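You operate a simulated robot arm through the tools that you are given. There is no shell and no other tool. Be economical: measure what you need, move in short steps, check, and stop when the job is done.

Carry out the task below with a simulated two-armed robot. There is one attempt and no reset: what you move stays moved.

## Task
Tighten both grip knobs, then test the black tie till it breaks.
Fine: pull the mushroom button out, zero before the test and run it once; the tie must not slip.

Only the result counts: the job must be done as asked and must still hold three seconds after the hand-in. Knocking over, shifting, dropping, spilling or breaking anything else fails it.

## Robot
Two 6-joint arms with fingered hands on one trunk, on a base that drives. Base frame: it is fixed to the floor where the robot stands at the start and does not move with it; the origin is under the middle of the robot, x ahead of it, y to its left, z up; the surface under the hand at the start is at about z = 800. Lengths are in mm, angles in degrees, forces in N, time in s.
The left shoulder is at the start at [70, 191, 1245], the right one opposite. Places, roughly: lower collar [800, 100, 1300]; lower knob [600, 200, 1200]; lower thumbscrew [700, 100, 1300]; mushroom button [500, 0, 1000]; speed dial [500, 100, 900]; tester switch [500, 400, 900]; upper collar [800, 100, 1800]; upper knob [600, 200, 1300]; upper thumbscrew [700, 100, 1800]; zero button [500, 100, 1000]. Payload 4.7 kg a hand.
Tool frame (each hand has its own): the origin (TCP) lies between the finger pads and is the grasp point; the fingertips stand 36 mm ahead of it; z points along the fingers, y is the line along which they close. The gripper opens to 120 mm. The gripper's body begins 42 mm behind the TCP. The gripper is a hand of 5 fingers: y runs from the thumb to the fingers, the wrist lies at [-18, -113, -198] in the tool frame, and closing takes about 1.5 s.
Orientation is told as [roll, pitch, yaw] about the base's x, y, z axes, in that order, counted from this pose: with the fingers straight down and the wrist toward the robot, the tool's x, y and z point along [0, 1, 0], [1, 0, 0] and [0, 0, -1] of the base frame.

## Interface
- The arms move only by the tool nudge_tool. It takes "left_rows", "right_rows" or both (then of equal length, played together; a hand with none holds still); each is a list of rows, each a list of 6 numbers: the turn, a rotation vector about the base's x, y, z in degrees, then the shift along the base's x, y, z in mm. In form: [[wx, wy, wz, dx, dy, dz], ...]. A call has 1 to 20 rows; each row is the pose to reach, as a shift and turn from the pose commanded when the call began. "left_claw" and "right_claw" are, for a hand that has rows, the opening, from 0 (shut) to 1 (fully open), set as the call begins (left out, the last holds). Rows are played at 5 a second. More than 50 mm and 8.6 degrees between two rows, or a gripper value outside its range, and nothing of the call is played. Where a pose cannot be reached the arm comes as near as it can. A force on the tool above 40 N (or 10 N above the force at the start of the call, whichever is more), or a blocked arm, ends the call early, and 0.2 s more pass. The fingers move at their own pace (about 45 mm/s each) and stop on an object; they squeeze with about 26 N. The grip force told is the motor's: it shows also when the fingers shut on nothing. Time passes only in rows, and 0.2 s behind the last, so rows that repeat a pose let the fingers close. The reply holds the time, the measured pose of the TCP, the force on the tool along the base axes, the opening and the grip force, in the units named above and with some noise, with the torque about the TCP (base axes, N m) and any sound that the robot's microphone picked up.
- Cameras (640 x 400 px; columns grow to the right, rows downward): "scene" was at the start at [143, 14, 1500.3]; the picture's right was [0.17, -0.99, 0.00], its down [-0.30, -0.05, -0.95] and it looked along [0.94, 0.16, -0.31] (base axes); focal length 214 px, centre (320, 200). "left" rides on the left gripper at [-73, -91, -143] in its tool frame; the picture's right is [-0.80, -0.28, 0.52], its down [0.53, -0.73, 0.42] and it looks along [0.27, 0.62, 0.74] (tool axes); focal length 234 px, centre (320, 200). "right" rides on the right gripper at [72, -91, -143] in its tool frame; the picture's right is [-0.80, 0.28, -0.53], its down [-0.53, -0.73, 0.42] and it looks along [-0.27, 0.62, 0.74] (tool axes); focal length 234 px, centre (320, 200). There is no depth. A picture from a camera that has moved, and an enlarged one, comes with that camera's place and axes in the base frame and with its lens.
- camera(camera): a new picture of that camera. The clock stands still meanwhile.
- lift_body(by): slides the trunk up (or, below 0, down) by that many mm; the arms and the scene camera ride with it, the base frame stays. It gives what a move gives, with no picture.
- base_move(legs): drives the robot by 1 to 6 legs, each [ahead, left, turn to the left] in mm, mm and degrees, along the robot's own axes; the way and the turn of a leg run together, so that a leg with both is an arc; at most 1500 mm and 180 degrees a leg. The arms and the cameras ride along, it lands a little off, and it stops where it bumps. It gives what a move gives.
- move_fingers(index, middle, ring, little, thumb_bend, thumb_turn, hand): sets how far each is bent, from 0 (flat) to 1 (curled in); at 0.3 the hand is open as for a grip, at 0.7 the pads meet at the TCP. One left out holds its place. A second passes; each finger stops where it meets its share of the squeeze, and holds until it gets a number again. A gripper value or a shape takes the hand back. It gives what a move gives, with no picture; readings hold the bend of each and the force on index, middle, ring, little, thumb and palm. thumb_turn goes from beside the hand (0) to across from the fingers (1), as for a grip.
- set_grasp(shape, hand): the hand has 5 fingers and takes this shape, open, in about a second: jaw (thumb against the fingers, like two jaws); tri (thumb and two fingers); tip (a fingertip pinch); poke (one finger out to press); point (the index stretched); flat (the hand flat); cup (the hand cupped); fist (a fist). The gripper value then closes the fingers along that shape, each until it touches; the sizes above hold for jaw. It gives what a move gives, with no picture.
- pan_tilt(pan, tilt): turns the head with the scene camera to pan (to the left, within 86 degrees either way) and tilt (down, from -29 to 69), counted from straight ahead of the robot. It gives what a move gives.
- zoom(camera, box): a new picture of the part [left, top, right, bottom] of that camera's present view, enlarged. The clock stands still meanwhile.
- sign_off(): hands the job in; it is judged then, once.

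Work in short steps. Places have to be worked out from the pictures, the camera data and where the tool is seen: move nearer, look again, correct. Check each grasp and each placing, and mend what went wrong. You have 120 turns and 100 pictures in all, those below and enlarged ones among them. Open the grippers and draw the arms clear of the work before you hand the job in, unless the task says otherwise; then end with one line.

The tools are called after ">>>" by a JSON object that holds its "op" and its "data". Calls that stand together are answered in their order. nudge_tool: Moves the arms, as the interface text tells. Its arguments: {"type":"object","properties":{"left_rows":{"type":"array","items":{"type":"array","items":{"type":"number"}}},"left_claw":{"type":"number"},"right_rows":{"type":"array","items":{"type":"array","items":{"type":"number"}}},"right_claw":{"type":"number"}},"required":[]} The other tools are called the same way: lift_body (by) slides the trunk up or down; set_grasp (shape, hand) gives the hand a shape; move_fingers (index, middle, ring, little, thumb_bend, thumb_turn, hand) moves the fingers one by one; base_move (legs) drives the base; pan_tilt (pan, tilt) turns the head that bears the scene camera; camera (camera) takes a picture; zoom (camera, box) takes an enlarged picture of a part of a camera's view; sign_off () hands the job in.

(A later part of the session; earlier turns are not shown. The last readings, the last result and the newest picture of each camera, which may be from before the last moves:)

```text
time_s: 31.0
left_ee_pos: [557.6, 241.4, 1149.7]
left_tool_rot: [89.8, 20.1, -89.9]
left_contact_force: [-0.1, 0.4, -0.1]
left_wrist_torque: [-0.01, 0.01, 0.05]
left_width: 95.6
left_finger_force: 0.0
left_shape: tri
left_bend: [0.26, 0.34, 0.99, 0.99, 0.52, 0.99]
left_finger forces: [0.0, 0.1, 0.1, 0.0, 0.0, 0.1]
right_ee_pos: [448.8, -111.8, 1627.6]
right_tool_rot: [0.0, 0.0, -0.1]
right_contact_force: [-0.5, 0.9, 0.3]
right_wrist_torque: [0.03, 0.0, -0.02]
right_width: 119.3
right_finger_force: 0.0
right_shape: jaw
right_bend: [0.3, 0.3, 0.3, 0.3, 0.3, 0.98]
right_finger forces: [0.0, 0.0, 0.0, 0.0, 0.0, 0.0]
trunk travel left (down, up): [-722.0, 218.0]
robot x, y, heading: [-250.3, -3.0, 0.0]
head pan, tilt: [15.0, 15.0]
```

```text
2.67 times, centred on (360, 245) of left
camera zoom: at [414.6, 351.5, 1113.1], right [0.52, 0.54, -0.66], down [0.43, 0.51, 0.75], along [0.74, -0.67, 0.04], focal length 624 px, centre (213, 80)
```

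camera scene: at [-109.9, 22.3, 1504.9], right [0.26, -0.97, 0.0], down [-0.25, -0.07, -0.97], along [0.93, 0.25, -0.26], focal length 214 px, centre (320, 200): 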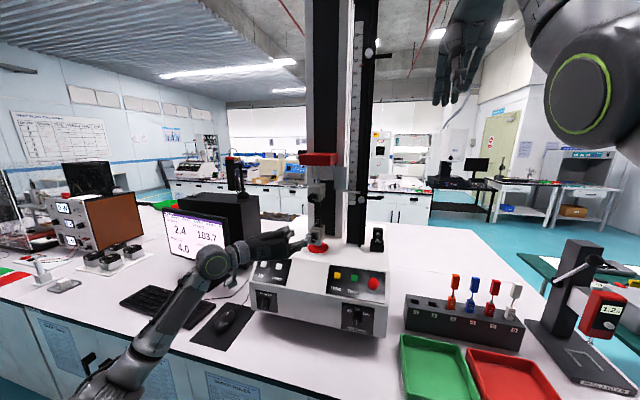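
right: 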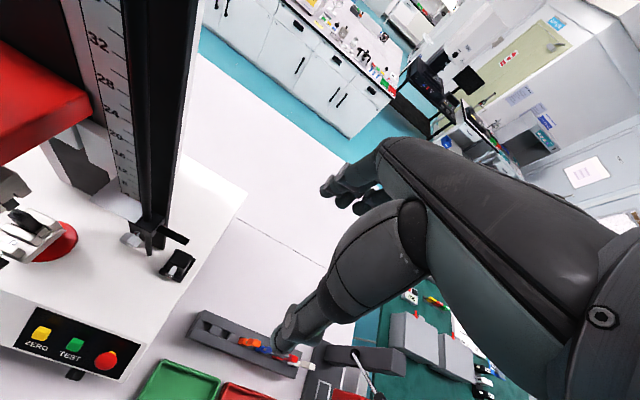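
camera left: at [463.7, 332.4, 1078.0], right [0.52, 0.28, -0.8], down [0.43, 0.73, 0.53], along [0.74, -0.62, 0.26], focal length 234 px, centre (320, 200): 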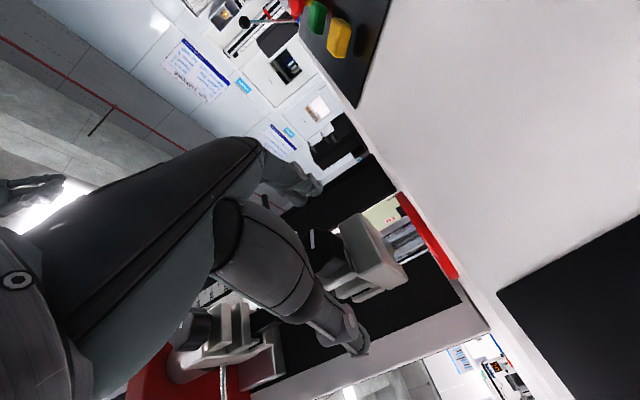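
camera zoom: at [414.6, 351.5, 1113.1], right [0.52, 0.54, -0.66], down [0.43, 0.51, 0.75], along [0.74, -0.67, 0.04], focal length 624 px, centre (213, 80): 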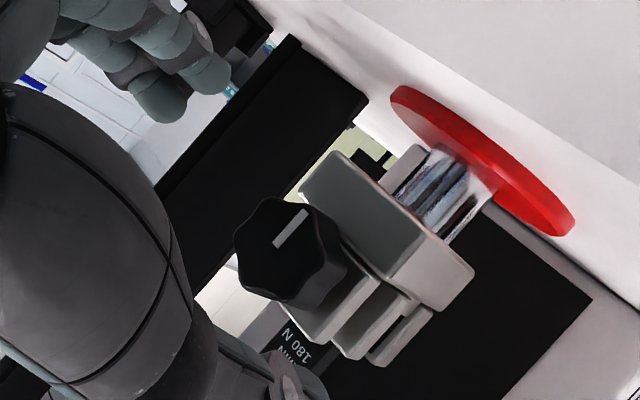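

The pointer is indeed straight down (~73° turned). The failed stroke had the same grip phase as the successful one, so it's likely tight; I test once more from this angle with a deeper grip.

>>> {"op": "nudge_tool", "data": {"left_rows": [[0, 0, 0, 20, 0, 0], [0, 0, 0, 49, 0, 0], [0, 0, 0, 49, 0, 0]]}}

>>> {"op": "nudge_tool", "data": {"left_rows": [[0, 0, 0, 0, 0, 0], [0, 0, 0, 0, 0, 0], [0, 0, 0, 0, 0, 0], [0, 0, 0, 0, 0, 0], [0, 0, 0, 0, 0, 0], [0, 0, 0, 0, 0, 0], [0, 0, 0, 0, 0, 0], [0, 0, 0, 0, 0, 0], [0, 0, 0, 0, 0, 0]], "left_claw": 0}}

>>> {"op": "nudge_tool", "data": {"left_rows": [[8, 0, 0, 0, 0, 0], [16, 0, 0, 0, 0, 0], [24, 0, 0, 0, 0, 0], [32, 0, 0, 0, 0, 0]]}}

>>> {"op": "zoom", "data": {"camera": "left", "box": [240, 170, 480, 320]}}

```text
time_s: 31.8
left_ee_pos: [604.9, 242.1, 1149.3]
left_tool_rot: [90.1, 20.1, -90.0]
left_contact_force: [0.3, -0.3, 0.0]
left_wrist_torque: [-0.01, 0.04, -0.03]
left_width: 95.7
left_finger_force: 0.1
left_shape: tri
left_bend: [0.26, 0.34, 0.99, 0.99, 0.52, 0.99]
left_finger forces: [0.0, 0.0, 0.0, 0.0, 0.0, 0.0]
right_ee_pos: [447.7, -111.7, 1627.6]
right_tool_rot: [-0.1, 0.0, -0.1]
right_contact_force: [0.1, 1.6, 0.1]
right_wrist_torque: [-0.01, -0.01, -0.02]
right_width: 119.5
right_finger_force: 0.1
right_shape: jaw
right_bend: [0.3, 0.3, 0.3, 0.3, 0.3, 0.98]
right_finger forces: [0.0, 0.1, 0.0, 0.0, 0.0, 0.0]
trunk travel left (down, up): [-722.0, 218.0]
robot x, y, heading: [-254.7, 4.1, -0.3]
head pan, tilt: [15.0, 15.0]
```

```text
time_s: 33.8
left_ee_pos: [605.8, 240.9, 1149.7]
left_tool_rot: [90.0, 20.0, -89.9]
left_contact_force: [-2.7, 0.0, 1.7]
left_wrist_torque: [-0.03, 0.14, -0.37]
left_width: 35.2
left_finger_force: 26.4
left_shape: tri
left_bend: [0.74, 0.62, 1.0, 1.0, 0.74, 1.0]
left_finger forces: [9.4, 11.3, 0.0, 0.0, 23.0, 0.1]
right_ee_pos: [448.3, -111.3, 1628.6]
right_tool_rot: [0.0, -0.1, -0.2]
right_contact_force: [-0.5, -0.5, -0.1]
right_wrist_torque: [0.0, 0.0, 0.01]
right_width: 119.3
right_finger_force: 0.0
right_shape: jaw
right_bend: [0.3, 0.3, 0.3, 0.3, 0.3, 0.98]
right_finger forces: [0.1, 0.0, 0.0, 0.0, 0.1, 0.1]
trunk travel left (down, up): [-722.0, 218.0]
robot x, y, heading: [-248.9, -0.9, -0.0]
head pan, tilt: [15.0, 15.0]
```

```text
time_s: 34.8
left_ee_pos: [604.7, 236.8, 1154.5]
left_tool_rot: [90.5, 52.3, -89.9]
left_contact_force: [1.7, -13.5, 15.0]
left_wrist_torque: [-1.56, -0.33, -0.76]
left_width: 34.4
left_finger_force: 26.0
left_shape: tri
left_bend: [0.74, 0.73, 1.0, 1.0, 0.74, 0.93]
left_finger forces: [42.6, 4.5, 0.1, 0.1, 27.9, 0.1]
right_ee_pos: [446.4, -117.0, 1628.8]
right_tool_rot: [0.2, 0.0, -0.1]
right_contact_force: [0.5, -0.2, -0.4]
right_wrist_torque: [0.02, 0.01, 0.01]
right_width: 119.6
right_finger_force: 0.0
right_shape: jaw
right_bend: [0.3, 0.3, 0.3, 0.3, 0.3, 0.98]
right_finger forces: [0.0, 0.0, 0.1, 0.0, 0.1, 0.0]
trunk travel left (down, up): [-722.0, 218.0]
robot x, y, heading: [-252.5, 2.1, -0.3]
head pan, tilt: [15.0, 15.0]
```

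```text
2.67 times, centred on (360, 245) of left
camera zoom: at [462.3, 349.2, 1181.7], right [0.53, 0.8, -0.27], down [0.42, 0.03, 0.91], along [0.74, -0.59, -0.32], focal length 624 px, centre (213, 80)
```

zoom: 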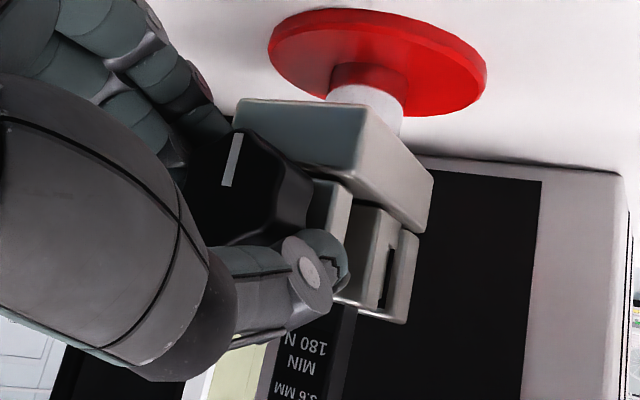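

Torque rose to 1.6 N m without the knob moving. I push a little further in this grip to confirm it's at the end.

>>> {"op": "nudge_tool", "data": {"left_rows": [[8, 0, 0, 0, 0, 0], [16, 0, 0, 0, 0, 0], [24, 0, 0, 0, 0, 0]]}}

>>> {"op": "zoom", "data": {"camera": "left", "box": [240, 170, 480, 320]}}

```text
time_s: 35.6
left_ee_pos: [603.8, 227.4, 1157.3]
left_tool_rot: [92.2, 76.3, -88.5]
left_contact_force: [0.6, -34.7, 22.1]
left_wrist_torque: [-2.29, -0.69, -1.66]
left_width: 34.2
left_finger_force: 26.6
left_shape: tri
left_bend: [0.74, 0.73, 1.0, 1.0, 0.76, 0.91]
left_finger forces: [69.2, 0.1, 0.0, 0.0, 25.6, 0.1]
right_ee_pos: [443.7, -124.9, 1629.6]
right_tool_rot: [0.5, -0.1, -0.2]
right_contact_force: [0.0, -0.6, 0.1]
right_wrist_torque: [0.03, 0.02, -0.02]
right_width: 119.5
right_finger_force: 0.1
right_shape: jaw
right_bend: [0.3, 0.3, 0.3, 0.3, 0.3, 0.98]
right_finger forces: [0.0, 0.1, 0.1, 0.0, 0.0, 0.0]
trunk travel left (down, up): [-722.0, 218.0]
robot x, y, heading: [-249.4, -0.4, -0.1]
head pan, tilt: [15.0, 15.0]
```

```text
2.67 times, centred on (360, 245) of left
camera zoom: at [462.1, 321.5, 1227.7], right [0.54, 0.84, 0.08], down [0.41, -0.35, 0.84], along [0.74, -0.42, -0.53], focal length 624 px, centre (213, 80)
```

zoom: 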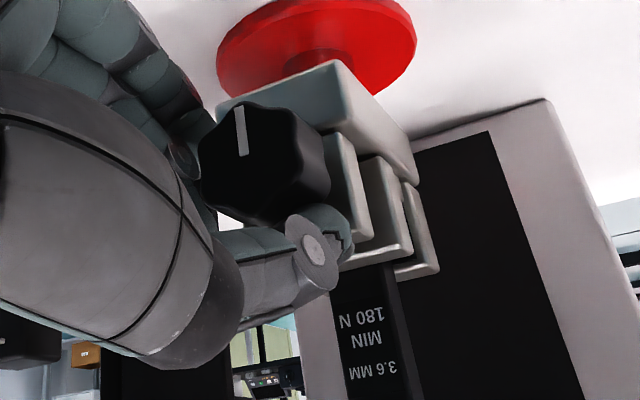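

2.3 N m with no further motion: the lower knob is tight. I release, back off, and turn the hand back.

>>> {"op": "nudge_tool", "data": {"left_rows": [[0, 0, 0, 0, 0, 0], [0, 0, 0, 0, 0, 0], [0, 0, 0, 0, 0, 0], [0, 0, 0, 0, 0, 0], [0, 0, 0, 0, 0, 0], [0, 0, 0, -20, 0, 0], [0, 0, 0, -55, 0, 0], [-8, 0, 0, -75, 0, 0], [-16, 0, 0, -75, 0, 0], [-24, 0, 0, -75, 0, 0], [-32, 0, 0, -75, 0, 0], [-40, 0, 0, -75, 0, 0], [-48, 0, 0, -75, 0, 0], [-56, 0, 0, -75, 0, 40], [-64, 0, 0, -75, 0, 80], [-72, 0, 0, -75, 0, 120], [-76, 0, 0, -75, 0, 158], [-76, 0, 0, -75, 0, 158]], "left_claw": 0.8}}

>>> {"op": "zoom", "data": {"camera": "left", "box": [240, 170, 560, 370]}}

>>> {"op": "zoom", "data": {"camera": "scene", "box": [260, 170, 380, 260]}}

```text
time_s: 39.4
left_ee_pos: [530.4, 240.5, 1308.4]
left_tool_rot: [89.9, -0.1, -90.0]
left_contact_force: [-0.3, -0.4, -0.5]
left_wrist_torque: [-0.02, -0.03, 0.0]
left_width: 95.7
left_finger_force: 0.0
left_shape: tri
left_bend: [0.26, 0.34, 0.99, 0.99, 0.52, 0.99]
left_finger forces: [0.0, 0.0, 0.0, 0.0, 0.0, 0.1]
right_ee_pos: [449.3, -110.9, 1626.7]
right_tool_rot: [0.0, 0.0, -0.1]
right_contact_force: [0.0, 0.1, -0.9]
right_wrist_torque: [-0.05, -0.02, 0.0]
right_width: 119.7
right_finger_force: 0.0
right_shape: jaw
right_bend: [0.3, 0.3, 0.3, 0.3, 0.3, 0.98]
right_finger forces: [0.0, 0.0, 0.1, 0.0, 0.0, 0.1]
trunk travel left (down, up): [-722.0, 218.0]
robot x, y, heading: [-251.9, -3.0, 0.0]
head pan, tilt: [15.0, 15.0]
```

```text
2.00 times, centred on (400, 270) of left
camera zoom: at [387.5, 332.3, 1236.8], right [0.52, 0.28, -0.8], down [0.43, 0.73, 0.53], along [0.74, -0.62, 0.26], focal length 468 px, centre (160, 60)
```

zoom: 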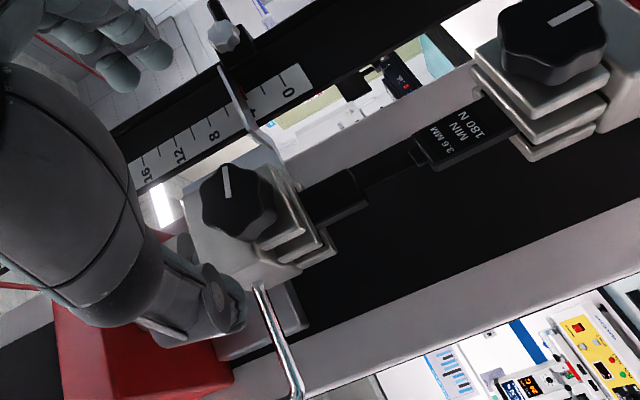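

```text
4.44 times, centred on (320, 215) of scene
camera zoom: at [-109.4, 22.5, 1504.8], right [0.26, -0.97, 0.0], down [-0.25, -0.07, -0.97], along [0.93, 0.25, -0.26], focal length 953 px, centre (320, 133)
```

zoom: 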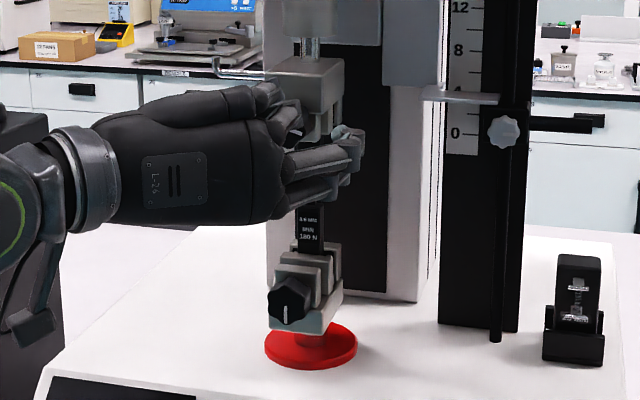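

Lower pointer is clearly down in the scene. Upper knob works out to ≈[621, 244, 1309], with its side rod at x≈662, clear of the fingertips. I approach and grip.

>>> {"op": "nudge_tool", "data": {"left_rows": [[0, 0, 0, 0, 3, 2], [0, 0, 0, 40, 3, 2], [0, 0, 0, 60, 3, 2], [0, 0, 0, 72, 3, 2], [0, 0, 0, 72, 3, 2]]}}

>>> {"op": "nudge_tool", "data": {"left_rows": [[0, 0, 0, 0, 0, 0], [0, 0, 0, 0, 0, 0], [0, 0, 0, 0, 0, 0], [0, 0, 0, 0, 0, 0], [0, 0, 0, 0, 0, 0], [0, 0, 0, 0, 0, 0], [0, 0, 0, 0, 0, 0], [0, 0, 0, 0, 0, 0], [0, 0, 0, 0, 0, 0]], "left_claw": 0}}

>>> {"op": "zoom", "data": {"camera": "left", "box": [240, 170, 480, 320]}}

```text
time_s: 40.6
left_ee_pos: [603.0, 244.1, 1309.3]
left_tool_rot: [90.0, 0.2, -90.0]
left_contact_force: [-0.7, 0.7, 0.4]
left_wrist_torque: [0.03, 0.0, -0.03]
left_width: 95.6
left_finger_force: 0.0
left_shape: tri
left_bend: [0.26, 0.34, 0.99, 0.99, 0.52, 0.99]
left_finger forces: [0.0, 0.1, 0.1, 0.0, 0.1, 0.0]
right_ee_pos: [447.6, -111.5, 1627.0]
right_tool_rot: [-0.1, 0.1, 0.0]
right_contact_force: [0.5, -0.2, -0.9]
right_wrist_torque: [0.01, 0.01, 0.01]
right_width: 119.8
right_finger_force: 0.0
right_shape: jaw
right_bend: [0.3, 0.3, 0.3, 0.3, 0.3, 0.98]
right_finger forces: [0.0, 0.0, 0.1, 0.1, 0.0, 0.0]
trunk travel left (down, up): [-722.0, 218.0]
robot x, y, heading: [-252.3, 0.6, 0.2]
head pan, tilt: [15.0, 15.0]
```

```text
time_s: 42.6
left_ee_pos: [603.0, 244.3, 1310.1]
left_tool_rot: [89.9, 0.2, -90.0]
left_contact_force: [-3.2, -0.7, -1.8]
left_wrist_torque: [-0.01, 0.0, -0.23]
left_width: 32.9
left_finger_force: 25.7
left_shape: tri
left_bend: [0.73, 0.54, 1.0, 1.0, 0.74, 1.0]
left_finger forces: [10.9, 13.3, 0.0, 0.1, 23.1, 0.1]
right_ee_pos: [449.2, -112.5, 1627.0]
right_tool_rot: [0.1, -0.1, -0.1]
right_contact_force: [0.2, -0.4, -0.6]
right_wrist_torque: [-0.03, -0.02, -0.02]
right_width: 119.5
right_finger_force: 0.0
right_shape: jaw
right_bend: [0.3, 0.3, 0.3, 0.3, 0.3, 0.98]
right_finger forces: [0.1, 0.1, 0.1, 0.0, 0.1, 0.1]
trunk travel left (down, up): [-722.0, 218.0]
robot x, y, heading: [-251.2, -0.5, -0.2]
head pan, tilt: [15.0, 15.0]
```

```text
2.67 times, centred on (360, 245) of left
camera zoom: at [460.0, 335.5, 1237.8], right [0.52, 0.28, -0.8], down [0.43, 0.73, 0.53], along [0.74, -0.62, 0.26], focal length 624 px, centre (213, 80)
```

zoom: 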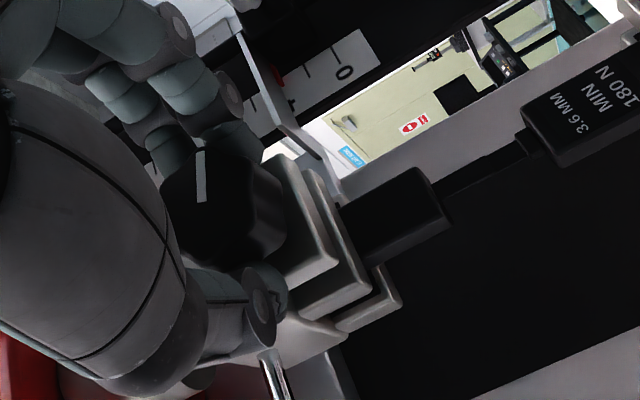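

Good grip on the upper knob. I turn clockwise 64°, force limit on watch.

>>> {"op": "nudge_tool", "data": {"left_rows": [[8, 0, 0, 0, 0, 0], [16, 0, 0, 0, 0, 0], [24, 0, 0, 0, 0, 0], [32, 0, 0, 0, 0, 0], [40, 0, 0, 0, 0, 0], [48, 0, 0, 0, 0, 0], [56, 0, 0, 0, 0, 0], [64, 0, 0, 0, 0, 0]]}}

>>> {"op": "zoom", "data": {"camera": "left", "box": [240, 170, 480, 320]}}

```text
time_s: 44.4
left_ee_pos: [604.1, 248.9, 1307.5]
left_tool_rot: [89.4, 64.1, -90.3]
left_contact_force: [-7.5, 11.5, -16.9]
left_wrist_torque: [-0.24, 0.58, 0.43]
left_width: 29.3
left_finger_force: 25.5
left_shape: tri
left_bend: [0.73, 0.56, 1.0, 1.0, 0.77, 0.93]
left_finger forces: [13.2, 11.9, 0.0, 0.0, 25.4, 0.1]
right_ee_pos: [449.3, -109.2, 1627.0]
right_tool_rot: [-0.2, 0.1, -0.1]
right_contact_force: [1.4, -0.1, 1.0]
right_wrist_torque: [0.04, 0.03, -0.03]
right_width: 120.0
right_finger_force: 0.0
right_shape: jaw
right_bend: [0.3, 0.3, 0.3, 0.3, 0.3, 0.98]
right_finger forces: [0.0, 0.1, 0.0, 0.1, 0.0, 0.0]
trunk travel left (down, up): [-722.0, 218.0]
robot x, y, heading: [-252.8, 0.2, -0.1]
head pan, tilt: [15.0, 15.0]
```

```text
2.67 times, centred on (360, 245) of left
camera zoom: at [461.5, 353.0, 1358.7], right [0.52, 0.85, -0.1], down [0.43, -0.16, 0.89], along [0.74, -0.51, -0.45], focal length 624 px, centre (213, 80)
```

zoom: 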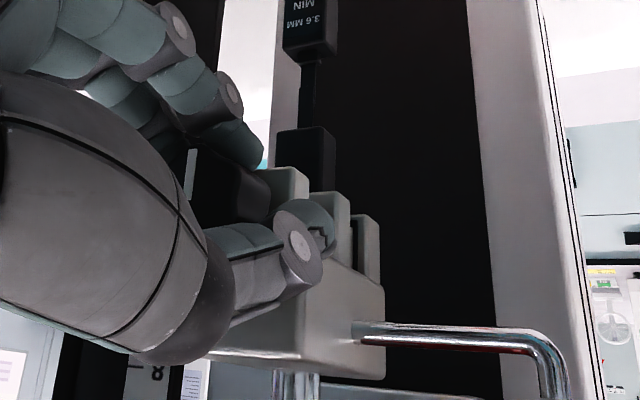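

The upper knob followed the full 64° (pointer down) with low torque. I keep turning in the same grip.

>>> {"op": "nudge_tool", "data": {"left_rows": [[8, 0, 0, 0, 0, 0], [16, 0, 0, 0, 0, 0], [24, 0, 0, 0, 0, 0], [32, 0, 0, 0, 0, 0]]}}

>>> {"op": "zoom", "data": {"camera": "left", "box": [240, 170, 480, 320]}}

```text
time_s: 45.4
left_ee_pos: [606.0, 246.2, 1305.7]
left_tool_rot: [-87.6, 83.9, 92.4]
left_contact_force: [-2.0, 6.8, -15.6]
left_wrist_torque: [-0.65, 0.74, -0.17]
left_width: 27.6
left_finger_force: 26.0
left_shape: tri
left_bend: [0.73, 0.58, 1.0, 1.0, 0.82, 0.91]
left_finger forces: [22.5, 18.6, 0.2, 0.0, 33.1, 0.0]
right_ee_pos: [452.4, -109.7, 1625.8]
right_tool_rot: [-0.1, 0.2, 0.0]
right_contact_force: [-0.1, -0.9, 0.6]
right_wrist_torque: [0.0, -0.01, -0.01]
right_width: 119.9
right_finger_force: 0.1
right_shape: jaw
right_bend: [0.3, 0.3, 0.3, 0.3, 0.3, 0.98]
right_finger forces: [0.0, 0.0, 0.0, 0.0, 0.1, 0.0]
trunk travel left (down, up): [-722.0, 218.0]
robot x, y, heading: [-253.8, -0.5, 0.0]
head pan, tilt: [15.0, 15.0]
```

```text
2.67 times, centred on (360, 245) of left
camera zoom: at [463.2, 308.3, 1406.3], right [0.53, 0.77, 0.36], down [0.43, -0.61, 0.67], along [0.73, -0.2, -0.65], focal length 624 px, centre (213, 80)
```

zoom: 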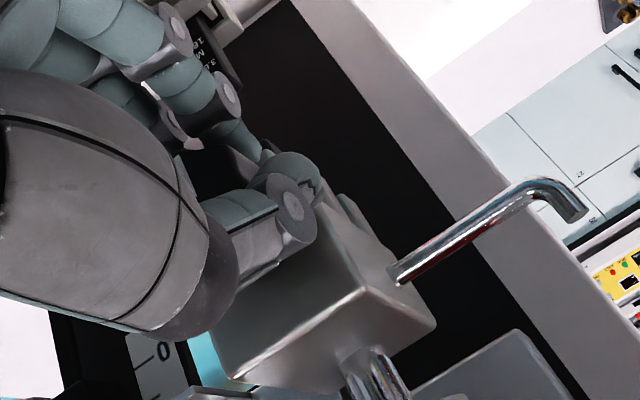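

The pointer is hidden and torque is rising to 0.65. I release, back off and look.

>>> {"op": "nudge_tool", "data": {"left_rows": [[0, 0, 0, 0, 0, 0], [0, 0, 0, 0, 0, 0], [0, 0, 0, 0, 0, 0], [0, 0, 0, 0, 0, 0], [0, 0, 0, 0, 0, 0], [0, 0, 0, -20, 0, 0], [0, 0, 0, -50, 0, 0], [-8, 0, 0, -70, 0, 0], [-16, 0, 0, -70, 0, 0], [-24, 0, 0, -70, 0, 0], [-32, 0, 0, -70, 0, 0], [-40, 0, 0, -70, 0, 0], [-48, 0, 0, -70, 0, 0], [-56, 0, 0, -70, 0, 0], [-64, 0, 0, -70, 0, 0], [-72, 0, 0, -70, 0, 0], [-80, 0, 0, -70, 0, 0], [-88, 0, 0, -70, 0, 0], [-96, 0, 0, -70, 0, 0], [-96, 0, 0, -70, 0, 0]], "left_claw": 0.8}}

>>> {"op": "zoom", "data": {"camera": "left", "box": [240, 170, 480, 320]}}

```text
time_s: 49.6
left_ee_pos: [533.1, 244.3, 1308.9]
left_tool_rot: [90.0, 0.1, -89.9]
left_contact_force: [0.1, 0.3, -0.3]
left_wrist_torque: [0.03, -0.03, -0.01]
left_width: 95.7
left_finger_force: 0.0
left_shape: tri
left_bend: [0.26, 0.34, 0.99, 0.99, 0.52, 0.99]
left_finger forces: [0.0, 0.0, 0.0, 0.0, 0.1, 0.0]
right_ee_pos: [449.2, -112.1, 1626.7]
right_tool_rot: [-0.1, 0.0, -0.1]
right_contact_force: [-1.3, 0.1, -0.5]
right_wrist_torque: [0.03, -0.03, 0.01]
right_width: 119.7
right_finger_force: 0.0
right_shape: jaw
right_bend: [0.3, 0.3, 0.3, 0.3, 0.3, 0.98]
right_finger forces: [0.0, 0.0, 0.1, 0.0, 0.1, 0.1]
trunk travel left (down, up): [-722.0, 218.0]
robot x, y, heading: [-251.1, 2.8, 0.0]
head pan, tilt: [15.0, 15.0]
```

```text
2.67 times, centred on (360, 245) of left
camera zoom: at [390.5, 335.2, 1237.3], right [0.52, 0.28, -0.8], down [0.43, 0.73, 0.53], along [0.74, -0.62, 0.27], focal length 624 px, centre (213, 80)
```

zoom: 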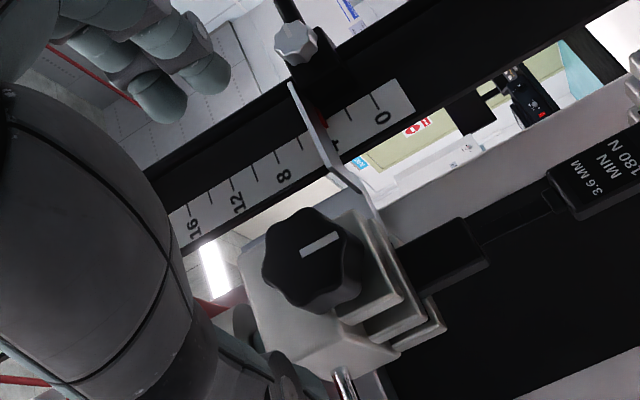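

Upper pointer now at ~104° (about 85° turned). I make another deeper stroke to find its stop, starting 20° rotated as worked well on the lower one.

>>> {"op": "nudge_tool", "data": {"left_rows": [[8, 0, 0, 0, 0, 0], [16, 0, 0, 0, 0, 0], [20, 0, 0, 40, 0, 0], [20, 0, 0, 60, 0, 0], [20, 0, 0, 74, 0, 0], [20, 0, 0, 74, 0, 0]]}}

>>> {"op": "nudge_tool", "data": {"left_rows": [[0, 0, 0, 0, 0, 0], [0, 0, 0, 0, 0, 0], [0, 0, 0, 0, 0, 0], [0, 0, 0, 0, 0, 0], [0, 0, 0, 0, 0, 0], [0, 0, 0, 0, 0, 0], [0, 0, 0, 0, 0, 0], [0, 0, 0, 0, 0, 0], [0, 0, 0, 0, 0, 0]], "left_claw": 0}}

>>> {"op": "nudge_tool", "data": {"left_rows": [[8, 0, 0, 0, 0, 0], [16, 0, 0, 0, 0, 0], [24, 0, 0, 0, 0, 0], [32, 0, 0, 0, 0, 0], [40, 0, 0, 0, 0, 0], [48, 0, 0, 0, 0, 0]]}}

>>> {"op": "zoom", "data": {"camera": "left", "box": [240, 170, 480, 320]}}

```text
time_s: 51.0
left_ee_pos: [607.6, 242.7, 1308.7]
left_tool_rot: [90.0, 19.9, -90.0]
left_contact_force: [-0.4, -0.2, 0.4]
left_wrist_torque: [-0.01, -0.01, 0.0]
left_width: 95.6
left_finger_force: 0.1
left_shape: tri
left_bend: [0.26, 0.34, 0.99, 0.99, 0.52, 0.99]
left_finger forces: [0.0, 0.0, 0.0, 0.1, 0.0, 0.0]
right_ee_pos: [449.1, -111.7, 1625.9]
right_tool_rot: [-0.1, 0.0, -0.1]
right_contact_force: [-0.6, -0.4, 0.8]
right_wrist_torque: [-0.01, 0.04, -0.01]
right_width: 119.4
right_finger_force: 0.0
right_shape: jaw
right_bend: [0.3, 0.3, 0.3, 0.3, 0.3, 0.98]
right_finger forces: [0.0, 0.1, 0.1, 0.1, 0.0, 0.1]
trunk travel left (down, up): [-722.0, 218.0]
robot x, y, heading: [-253.4, -6.6, -0.2]
head pan, tilt: [15.0, 15.0]
```

```text
time_s: 53.0
left_ee_pos: [604.1, 244.0, 1309.3]
left_tool_rot: [90.0, 20.1, -90.0]
left_contact_force: [-19.1, -1.4, -11.1]
left_wrist_torque: [0.02, 0.32, 0.03]
left_width: 36.5
left_finger_force: 25.9
left_shape: tri
left_bend: [0.73, 0.56, 1.0, 1.0, 0.75, 1.0]
left_finger forces: [13.2, 19.5, 0.0, 0.0, 28.2, 0.1]
right_ee_pos: [445.6, -112.4, 1627.4]
right_tool_rot: [0.0, -0.1, 0.0]
right_contact_force: [-0.1, 1.0, 0.4]
right_wrist_torque: [-0.01, 0.01, 0.02]
right_width: 119.4
right_finger_force: 0.2
right_shape: jaw
right_bend: [0.3, 0.3, 0.3, 0.3, 0.3, 0.98]
right_finger forces: [0.1, 0.0, 0.0, 0.0, 0.0, 0.0]
trunk travel left (down, up): [-722.0, 218.0]
robot x, y, heading: [-253.6, 1.5, -0.1]
head pan, tilt: [15.0, 15.0]
```

```text
time_s: 54.4
left_ee_pos: [605.5, 239.6, 1310.9]
left_tool_rot: [90.1, 68.3, -90.0]
left_contact_force: [-5.9, -10.7, -0.6]
left_wrist_torque: [-0.85, 0.08, 0.13]
left_width: 31.9
left_finger_force: 25.9
left_shape: tri
left_bend: [0.74, 0.73, 1.0, 1.0, 0.77, 0.89]
left_finger forces: [16.1, 28.0, 0.0, 0.1, 32.3, 0.0]
right_ee_pos: [447.1, -116.4, 1627.2]
right_tool_rot: [0.1, 0.0, -0.3]
right_contact_force: [-0.2, -0.1, 0.0]
right_wrist_torque: [-0.01, 0.03, 0.0]
right_width: 119.9
right_finger_force: 0.1
right_shape: jaw
right_bend: [0.3, 0.3, 0.3, 0.3, 0.3, 0.98]
right_finger forces: [0.0, 0.0, 0.0, 0.0, 0.1, 0.0]
trunk travel left (down, up): [-722.0, 218.0]
robot x, y, heading: [-252.5, 2.1, -0.3]
head pan, tilt: [15.0, 15.0]
```

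```text
2.67 times, centred on (360, 245) of left
camera zoom: at [463.5, 341.0, 1369.5], right [0.53, 0.85, -0.04], down [0.42, -0.22, 0.88], along [0.74, -0.48, -0.48], focal length 624 px, centre (213, 80)
```

zoom: 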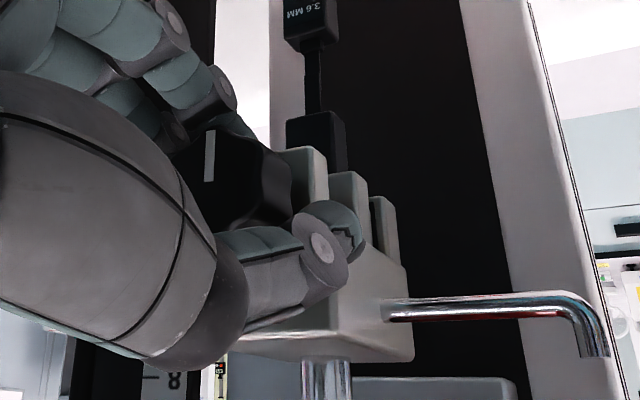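

The pointer stays near straight down like the lower knob. I push a bit further for a firm torque.

>>> {"op": "nudge_tool", "data": {"left_rows": [[8, 0, 0, 0, 0, 0], [16, 0, 0, 0, 0, 0], [22, 0, 0, 0, 0, 0]]}}

>>> {"op": "zoom", "data": {"camera": "left", "box": [240, 170, 480, 320]}}

```text
time_s: 55.2
left_ee_pos: [607.3, 237.1, 1308.5]
left_tool_rot: [-56.6, 89.7, 123.1]
left_contact_force: [-5.3, -22.1, -6.6]
left_wrist_torque: [-1.17, 0.25, -0.07]
left_width: 29.0
left_finger_force: 26.7
left_shape: tri
left_bend: [0.74, 0.73, 1.0, 1.0, 0.79, 0.85]
left_finger forces: [24.7, 42.9, 0.1, 0.0, 38.1, 0.0]
right_ee_pos: [449.1, -119.0, 1626.7]
right_tool_rot: [0.3, 0.1, -0.2]
right_contact_force: [-0.1, -0.8, 0.2]
right_wrist_torque: [0.04, 0.0, -0.01]
right_width: 119.5
right_finger_force: 0.1
right_shape: jaw
right_bend: [0.3, 0.3, 0.3, 0.3, 0.3, 0.98]
right_finger forces: [0.0, 0.0, 0.0, 0.0, 0.1, 0.0]
trunk travel left (down, up): [-722.0, 218.0]
robot x, y, heading: [-248.7, -4.3, -0.1]
head pan, tilt: [15.0, 15.0]
```

```text
2.67 times, centred on (360, 245) of left
camera zoom: at [465.6, 309.4, 1401.5], right [0.53, 0.8, 0.28], down [0.42, -0.54, 0.73], along [0.73, -0.27, -0.63], focal length 624 px, centre (213, 80)
```

zoom: 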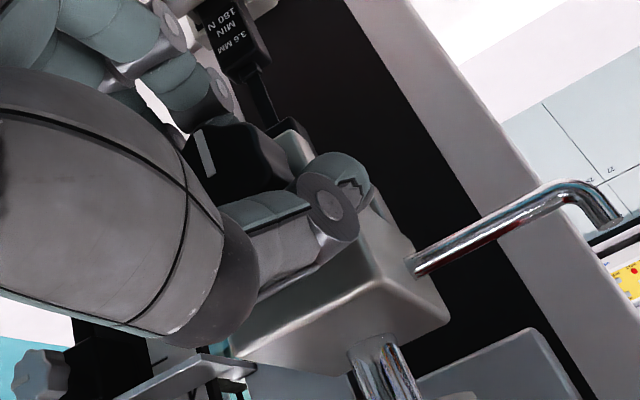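

Upper knob is at its stop too (torque 1.2, no motion, pointer down). I release and retreat the left hand to the left front, rotating it back.

>>> {"op": "nudge_tool", "data": {"left_rows": [[0, 0, 0, 0, 0, 0], [0, 0, 0, 0, 0, 0], [0, 0, 0, 0, 0, 0], [0, 0, 0, 0, 0, 0], [0, 0, 0, 0, 0, 0], [0, 0, 0, -20, 0, 0], [0, 0, 0, -50, 0, 0], [-8, 0, 0, -90, 0, 0], [-16, 0, 0, -110, 20, 0], [-24, 0, 0, -130, 40, 0], [-32, 0, 0, -150, 60, 0], [-40, 0, 0, -160, 80, 0], [-48, 0, 0, -170, 100, 0], [-56, 0, 0, -180, 120, 0], [-64, 0, 0, -190, 140, 0], [-72, 0, 0, -200, 160, 0], [-80, 0, 0, -210, 180, 0], [-88, 0, 0, -220, 200, 0], [-90, 0, 0, -220, 220, 0], [-90, 0, 0, -220, 220, 0]], "left_claw": 0.8}}

>>> {"op": "pan_tilt", "data": {"pan": 15, "tilt": 22}}

>>> {"op": "camera", "data": {"camera": "scene"}}

>>> {"op": "zoom", "data": {"camera": "scene", "box": [260, 130, 400, 270]}}

```text
time_s: 59.4
left_ee_pos: [388.3, 463.8, 1311.4]
left_tool_rot: [90.0, 0.0, -90.1]
left_contact_force: [-0.2, -0.6, -0.3]
left_wrist_torque: [0.03, 0.02, -0.01]
left_width: 95.8
left_finger_force: 0.1
left_shape: tri
left_bend: [0.26, 0.34, 0.99, 0.99, 0.52, 0.99]
left_finger forces: [0.0, 0.0, 0.0, 0.1, 0.1, 0.1]
right_ee_pos: [448.5, -112.0, 1627.5]
right_tool_rot: [0.0, 0.1, -0.1]
right_contact_force: [0.5, 0.1, 0.4]
right_wrist_torque: [0.0, -0.02, -0.02]
right_width: 119.8
right_finger_force: 0.0
right_shape: jaw
right_bend: [0.3, 0.3, 0.3, 0.3, 0.3, 0.98]
right_finger forces: [0.0, 0.0, 0.1, 0.0, 0.0, 0.0]
trunk travel left (down, up): [-722.0, 218.0]
robot x, y, heading: [-248.3, 1.6, 0.0]
head pan, tilt: [15.0, 15.0]
```

```text
time_s: 60.0
left_ee_pos: [387.8, 463.9, 1310.0]
left_tool_rot: [90.1, 0.1, -90.0]
left_contact_force: [0.7, -0.3, 0.8]
left_wrist_torque: [-0.01, 0.02, 0.03]
left_width: 95.7
left_finger_force: 0.0
left_shape: tri
left_bend: [0.26, 0.34, 0.99, 0.99, 0.52, 0.99]
left_finger forces: [0.0, 0.0, 0.0, 0.0, 0.1, 0.1]
right_ee_pos: [449.2, -111.6, 1627.7]
right_tool_rot: [0.0, -0.1, 0.0]
right_contact_force: [0.1, 0.1, -0.2]
right_wrist_torque: [0.0, 0.0, 0.0]
right_width: 119.8
right_finger_force: 0.0
right_shape: jaw
right_bend: [0.3, 0.3, 0.3, 0.3, 0.3, 0.98]
right_finger forces: [0.0, 0.0, 0.0, 0.0, 0.0, 0.0]
trunk travel left (down, up): [-722.0, 218.0]
robot x, y, heading: [-250.4, -3.7, 0.0]
head pan, tilt: [15.0, 22.0]
```

```text
59 pictures are left
camera scene: at [-110.3, 22.2, 1493.5], right [0.26, -0.97, 0.0], down [-0.36, -0.1, -0.93], along [0.9, 0.24, -0.37], focal length 214 px, centre (320, 200)
```

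scene: 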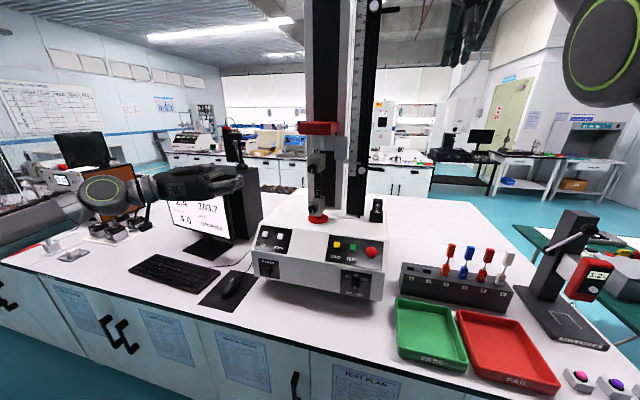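

```text
2.86 times, centred on (330, 200) of scene
camera zoom: at [-110.3, 22.2, 1493.5], right [0.26, -0.97, 0.0], down [-0.36, -0.1, -0.93], along [0.9, 0.24, -0.37], focal length 613 px, centre (291, 200)
```

zoom: 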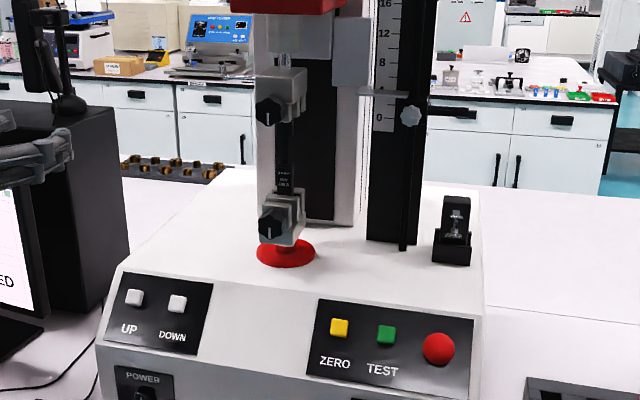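

Both pointers now sit straight down alike. There is a "TEST PLAN" sheet on the cabinet; I read it, and check the grips finely.

>>> {"op": "zoom", "data": {"camera": "scene", "box": [310, 350, 400, 400]}}

>>> {"op": "zoom", "data": {"camera": "scene", "box": [296, 150, 346, 220]}}

```text
7.11 times, centred on (355, 375) of scene
camera zoom: at [-110.3, 22.2, 1493.5], right [0.26, -0.97, 0.0], down [-0.36, -0.1, -0.93], along [0.9, 0.24, -0.37], focal length 1525 px, centre (71, -1044)
```

zoom: 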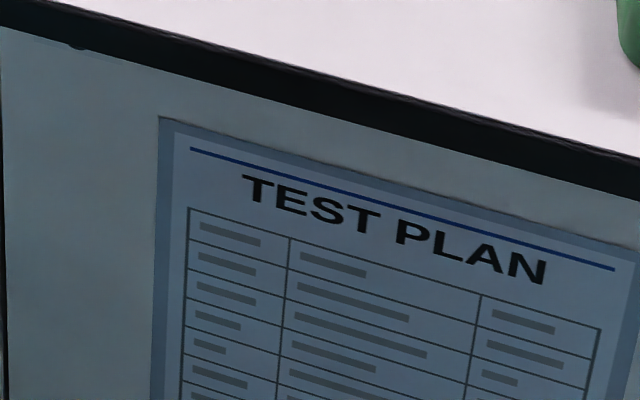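

```text
5.71 times, centred on (321, 185) of scene
camera zoom: at [-110.3, 22.2, 1493.5], right [0.26, -0.97, 0.0], down [-0.36, -0.1, -0.93], along [0.9, 0.24, -0.37], focal length 1226 px, centre (314, 286)
```

zoom: 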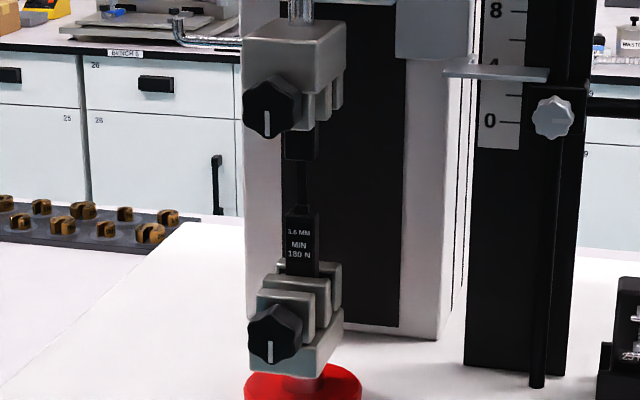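

Both pointers are at the same 90° stop, and the plan sheet is just decoration. Now the right hand: panel slopes ~29°, the mushroom cap top is at ≈[545, 9, 1039]. I shape it to tri and move above the button along its normal.

>>> {"op": "set_grasp", "data": {"shape": "tri", "hand": "right"}}

>>> {"op": "nudge_tool", "data": {"right_rows": [[0, 0, 0, 4, 10, -43], [0, 0, 0, 9, 20, -86], [0, 0, 0, 13, 30, -128], [0, 0, 0, 18, 40, -171], [0, 0, 0, 22, 50, -213], [0, -4, 0, 26, 60, -256], [0, -8, 0, 31, 70, -299], [0, -13, 0, 35, 80, -341], [0, -17, 0, 40, 91, -384], [0, -21, 0, 44, 101, -427], [0, -25, 0, 49, 111, -469], [0, -29, 0, 53, 121, -512], [0, -29, 0, 53, 121, -512]], "right_claw": 1}}

>>> {"op": "camera", "data": {"camera": "right"}}

>>> {"op": "zoom", "data": {"camera": "scene", "box": [300, 200, 420, 300]}}

```text
time_s: 61.0
left_ee_pos: [386.8, 464.3, 1310.0]
left_tool_rot: [89.9, 0.1, -90.1]
left_contact_force: [0.5, -0.5, -0.1]
left_wrist_torque: [-0.04, 0.02, -0.02]
left_width: 95.4
left_finger_force: 0.2
left_shape: tri
left_bend: [0.26, 0.34, 0.99, 0.99, 0.52, 0.99]
left_finger forces: [0.0, 0.0, 0.0, 0.1, 0.0, 0.0]
right_ee_pos: [448.1, -112.5, 1627.7]
right_tool_rot: [0.0, 0.0, -0.1]
right_contact_force: [0.1, -0.1, 0.6]
right_wrist_torque: [0.02, 0.01, 0.04]
right_width: 119.5
right_finger_force: 0.1
right_shape: tri
right_bend: [0.3, 0.3, 0.99, 0.99, 0.3, 0.98]
right_finger forces: [0.0, 0.1, 0.0, 0.0, 0.0, 0.0]
trunk travel left (down, up): [-722.0, 218.0]
robot x, y, heading: [-250.1, 1.9, -0.3]
head pan, tilt: [15.0, 22.0]
```

```text
time_s: 64.0
left_ee_pos: [386.6, 463.8, 1310.1]
left_tool_rot: [90.0, 0.1, -90.1]
left_contact_force: [0.0, 0.5, -0.3]
left_wrist_torque: [0.0, 0.0, -0.05]
left_width: 95.8
left_finger_force: 0.1
left_shape: tri
left_bend: [0.26, 0.34, 0.99, 0.99, 0.52, 0.99]
left_finger forces: [0.1, 0.1, 0.0, 0.0, 0.0, 0.0]
right_ee_pos: [523.7, -38.7, 1133.1]
right_tool_rot: [-4.1, -31.8, -1.5]
right_contact_force: [0.1, -0.2, -0.3]
right_wrist_torque: [-0.03, 0.0, 0.0]
right_width: 120.0
right_finger_force: 0.0
right_shape: tri
right_bend: [0.3, 0.3, 0.99, 0.99, 0.3, 0.98]
right_finger forces: [0.0, 0.1, 0.1, 0.0, 0.0, 0.1]
right hand out of reach, approached as far as the arm can: row 1, 2, 3, 4, 5, 6, 7, 8
trunk travel left (down, up): [-722.0, 218.0]
robot x, y, heading: [-253.0, 0.7, -0.0]
head pan, tilt: [15.0, 22.0]
stopped in row 13 (right hand): the arm was blocked; the commanded pose is now the measured one
```

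```text
55 pictures are left
camera right: at [372.9, 48.2, 1202.0], right [-0.09, -0.76, 0.64], down [-0.43, -0.55, -0.71], along [0.9, -0.34, -0.28], focal length 234 px, centre (320, 200)
```

right: 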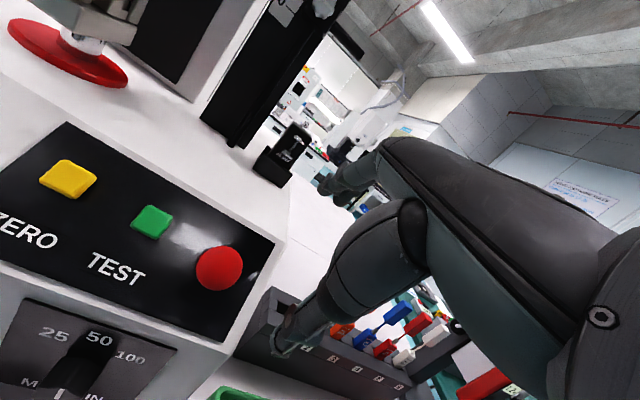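

```text
4.00 times, centred on (360, 250) of scene
camera zoom: at [-110.7, 22.9, 1493.5], right [0.26, -0.97, 0.0], down [-0.36, -0.1, -0.93], along [0.9, 0.24, -0.37], focal length 858 px, centre (160, 0)
```

zoom: 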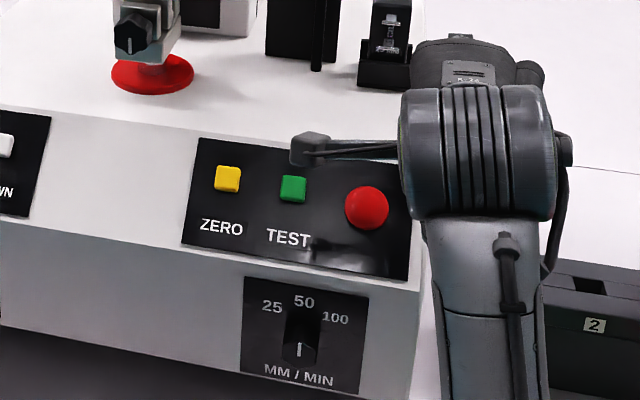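

The arm reported blocked with no force; it's at [524, -39, 1133]. I look at the whole scene to check what the arm is near.

>>> {"op": "camera", "data": {"camera": "scene"}}

```text
53 pictures are left
camera scene: at [-110.7, 22.9, 1493.5], right [0.26, -0.97, 0.0], down [-0.36, -0.1, -0.93], along [0.9, 0.24, -0.37], focal length 214 px, centre (320, 200)
```

scene: 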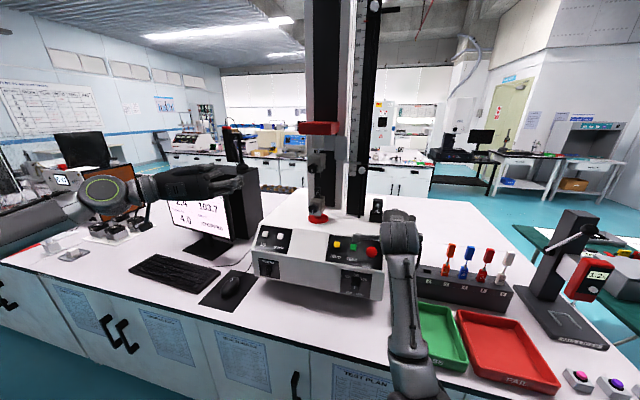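

The elbow hangs low near the table edge over the green tray — likely the block. I raise the hand first, then the trunk, to lift the elbow clear.

>>> {"op": "nudge_tool", "data": {"right_rows": [[0, 0, 0, 0, 0, 30], [0, 0, 0, -10, 0, 70], [0, 0, 0, -20, 0, 110], [0, 0, 0, -30, 0, 150], [0, 0, 0, -30, 0, 150]]}}

>>> {"op": "lift_body", "data": {"by": 150}}

>>> {"op": "camera", "data": {"camera": "scene"}}

```text
time_s: 65.2
left_ee_pos: [388.4, 463.1, 1310.7]
left_tool_rot: [89.9, 0.2, -89.9]
left_contact_force: [0.5, 0.5, -0.9]
left_wrist_torque: [0.0, 0.04, 0.0]
left_width: 95.8
left_finger_force: 0.1
left_shape: tri
left_bend: [0.26, 0.34, 0.99, 0.99, 0.52, 0.99]
left_finger forces: [0.0, 0.0, 0.1, 0.0, 0.0, 0.0]
right_ee_pos: [492.2, -37.8, 1282.4]
right_tool_rot: [-3.8, -31.5, -1.3]
right_contact_force: [-0.6, 0.7, -0.1]
right_wrist_torque: [0.02, 0.01, 0.0]
right_width: 119.8
right_finger_force: 0.0
right_shape: tri
right_bend: [0.3, 0.3, 0.99, 0.99, 0.3, 0.98]
right_finger forces: [0.0, 0.0, 0.0, 0.0, 0.0, 0.1]
trunk travel left (down, up): [-722.0, 218.0]
robot x, y, heading: [-251.2, 1.1, -0.2]
head pan, tilt: [15.0, 22.0]
```

```text
time_s: 66.9
left_ee_pos: [388.1, 463.5, 1460.9]
left_tool_rot: [90.0, 0.0, -89.9]
left_contact_force: [-0.2, -1.0, -0.1]
left_wrist_torque: [0.0, -0.05, 0.01]
left_width: 95.5
left_finger_force: 0.0
left_shape: tri
left_bend: [0.26, 0.34, 0.99, 0.99, 0.52, 0.99]
left_finger forces: [0.0, 0.1, 0.0, 0.1, 0.0, 0.0]
right_ee_pos: [491.6, -37.8, 1432.7]
right_tool_rot: [-3.9, -31.6, -1.4]
right_contact_force: [0.0, -0.3, -0.9]
right_wrist_torque: [0.01, -0.01, -0.02]
right_width: 119.8
right_finger_force: 0.0
right_shape: tri
right_bend: [0.3, 0.3, 0.99, 0.99, 0.3, 0.98]
right_finger forces: [0.0, 0.0, 0.1, 0.0, 0.0, 0.0]
trunk travel left (down, up): [-872.0, 68.0]
robot x, y, heading: [-251.8, 2.2, 0.1]
head pan, tilt: [15.0, 22.0]
```

```text
52 pictures are left
camera scene: at [-109.9, 22.1, 1643.4], right [0.26, -0.97, 0.0], down [-0.36, -0.1, -0.93], along [0.9, 0.24, -0.38], focal length 214 px, centre (320, 200)
```

scene: 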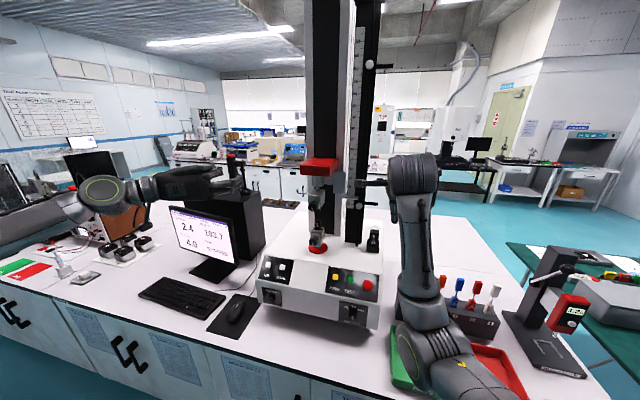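

With the trunk up, there's more elbow room. I descend part way toward the button with the small orientation fix, and check.

>>> {"op": "nudge_tool", "data": {"right_rows": [[1, 0.6, 0.3, 2, 8, -40], [2, 1.3, 0.7, 4, 16, -80], [3, 2, 1, 6, 24, -120], [3.9, 2.6, 1.4, 8, 32, -160], [3.9, 2.6, 1.4, 10, 40, -200], [3.9, 2.6, 1.4, 10, 47, -220], [3.9, 2.6, 1.4, 10, 47, -220]]}}

>>> {"op": "camera", "data": {"camera": "scene"}}

```text
time_s: 68.3
left_ee_pos: [388.7, 462.5, 1460.8]
left_tool_rot: [90.1, 0.1, -90.1]
left_contact_force: [1.0, 0.4, -0.4]
left_wrist_torque: [0.02, -0.01, 0.01]
left_width: 95.9
left_finger_force: 0.1
left_shape: tri
left_bend: [0.26, 0.34, 0.99, 0.99, 0.52, 0.99]
left_finger forces: [0.0, 0.1, 0.1, 0.1, 0.0, 0.0]
right_ee_pos: [534.4, -73.5, 1234.0]
right_tool_rot: [-6.2, -32.3, -3.8]
right_contact_force: [-0.4, -0.4, 0.0]
right_wrist_torque: [0.02, -0.03, -0.03]
right_width: 120.0
right_finger_force: 0.1
right_shape: tri
right_bend: [0.3, 0.3, 0.99, 0.99, 0.3, 0.98]
right_finger forces: [0.0, 0.0, 0.0, 0.1, 0.1, 0.0]
right hand out of reach, approached as far as the arm can: row 6
trunk travel left (down, up): [-872.0, 68.0]
robot x, y, heading: [-252.2, 2.5, -0.2]
head pan, tilt: [15.0, 22.0]
stopped in row 6 (right hand): the arm was blocked; the commanded pose is now the measured one
```

```text
51 pictures are left
camera scene: at [-110.2, 22.4, 1643.5], right [0.26, -0.97, 0.0], down [-0.36, -0.1, -0.93], along [0.9, 0.24, -0.37], focal length 214 px, centre (320, 200)
```

scene: 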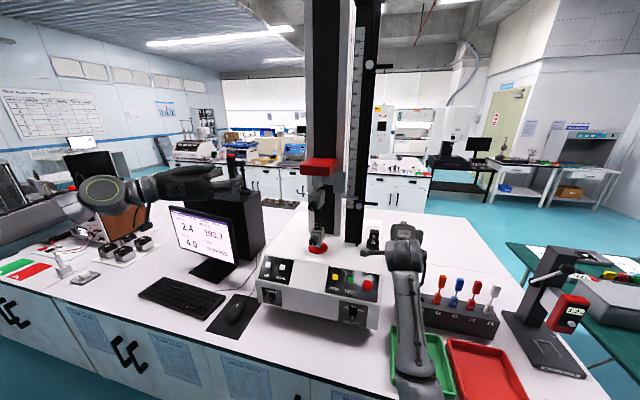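

No force, so this is the right arm's joint limits (badly folded). The left arm has a good elbow posture, so I lift the right hand back out of the way and lower the trunk again.

>>> {"op": "nudge_tool", "data": {"right_rows": [[0, 0, 0, -8, -10, 40], [0, 0, 0, -16, -20, 85], [0, 0, 0, -24, -30, 130], [0, 0, 0, -32, -45, 175], [0, 0, 0, -40, -60, 220], [0, 0, 0, -40, -70, 265], [0, 0, 0, -40, -80, 310], [0, 0, 0, -40, -90, 355], [0, 0, 0, -40, -100, 400], [0, 0, 0, -40, -100, 400]]}}

>>> {"op": "lift_body", "data": {"by": -150}}

>>> {"op": "camera", "data": {"camera": "scene"}}

```text
time_s: 70.5
left_ee_pos: [387.3, 461.9, 1460.4]
left_tool_rot: [89.9, 0.1, -90.2]
left_contact_force: [-0.1, 0.0, -0.2]
left_wrist_torque: [-0.01, 0.03, -0.01]
left_width: 95.7
left_finger_force: 0.0
left_shape: tri
left_bend: [0.26, 0.34, 0.99, 0.99, 0.52, 0.99]
left_finger forces: [0.1, 0.1, 0.1, 0.0, 0.0, 0.1]
right_ee_pos: [494.9, -171.4, 1634.1]
right_tool_rot: [-6.0, -32.3, -3.7]
right_contact_force: [0.7, 0.5, -0.1]
right_wrist_torque: [0.02, 0.03, -0.01]
right_width: 119.9
right_finger_force: 0.1
right_shape: tri
right_bend: [0.3, 0.3, 0.99, 0.99, 0.3, 0.98]
right_finger forces: [0.1, 0.1, 0.0, 0.0, 0.0, 0.0]
trunk travel left (down, up): [-872.0, 68.0]
robot x, y, heading: [-249.9, 0.7, -0.1]
head pan, tilt: [15.0, 22.0]
```

```text
time_s: 72.2
left_ee_pos: [388.3, 462.6, 1311.0]
left_tool_rot: [90.0, 0.0, -90.2]
left_contact_force: [-0.3, 0.0, -0.4]
left_wrist_torque: [-0.01, 0.01, 0.0]
left_width: 95.8
left_finger_force: 0.0
left_shape: tri
left_bend: [0.26, 0.34, 0.99, 0.99, 0.52, 0.99]
left_finger forces: [0.0, 0.0, 0.0, 0.1, 0.0, 0.0]
right_ee_pos: [493.2, -170.8, 1484.0]
right_tool_rot: [-6.0, -32.5, -3.7]
right_contact_force: [0.0, 0.0, 0.1]
right_wrist_torque: [-0.01, -0.01, 0.05]
right_width: 119.6
right_finger_force: 0.1
right_shape: tri
right_bend: [0.3, 0.3, 0.99, 0.99, 0.3, 0.98]
right_finger forces: [0.1, 0.0, 0.1, 0.1, 0.1, 0.1]
trunk travel left (down, up): [-722.0, 218.0]
robot x, y, heading: [-250.4, 1.6, -0.2]
head pan, tilt: [15.0, 22.0]
```

```text
50 pictures are left
camera scene: at [-110.1, 21.7, 1493.6], right [0.26, -0.97, 0.0], down [-0.36, -0.1, -0.93], along [0.9, 0.24, -0.37], focal length 214 px, centre (320, 200)
```

scene: 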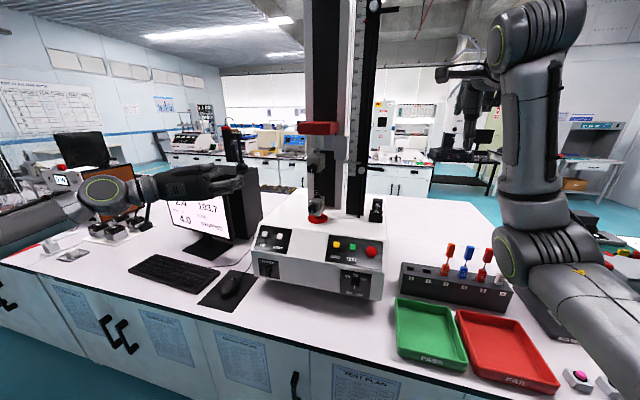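

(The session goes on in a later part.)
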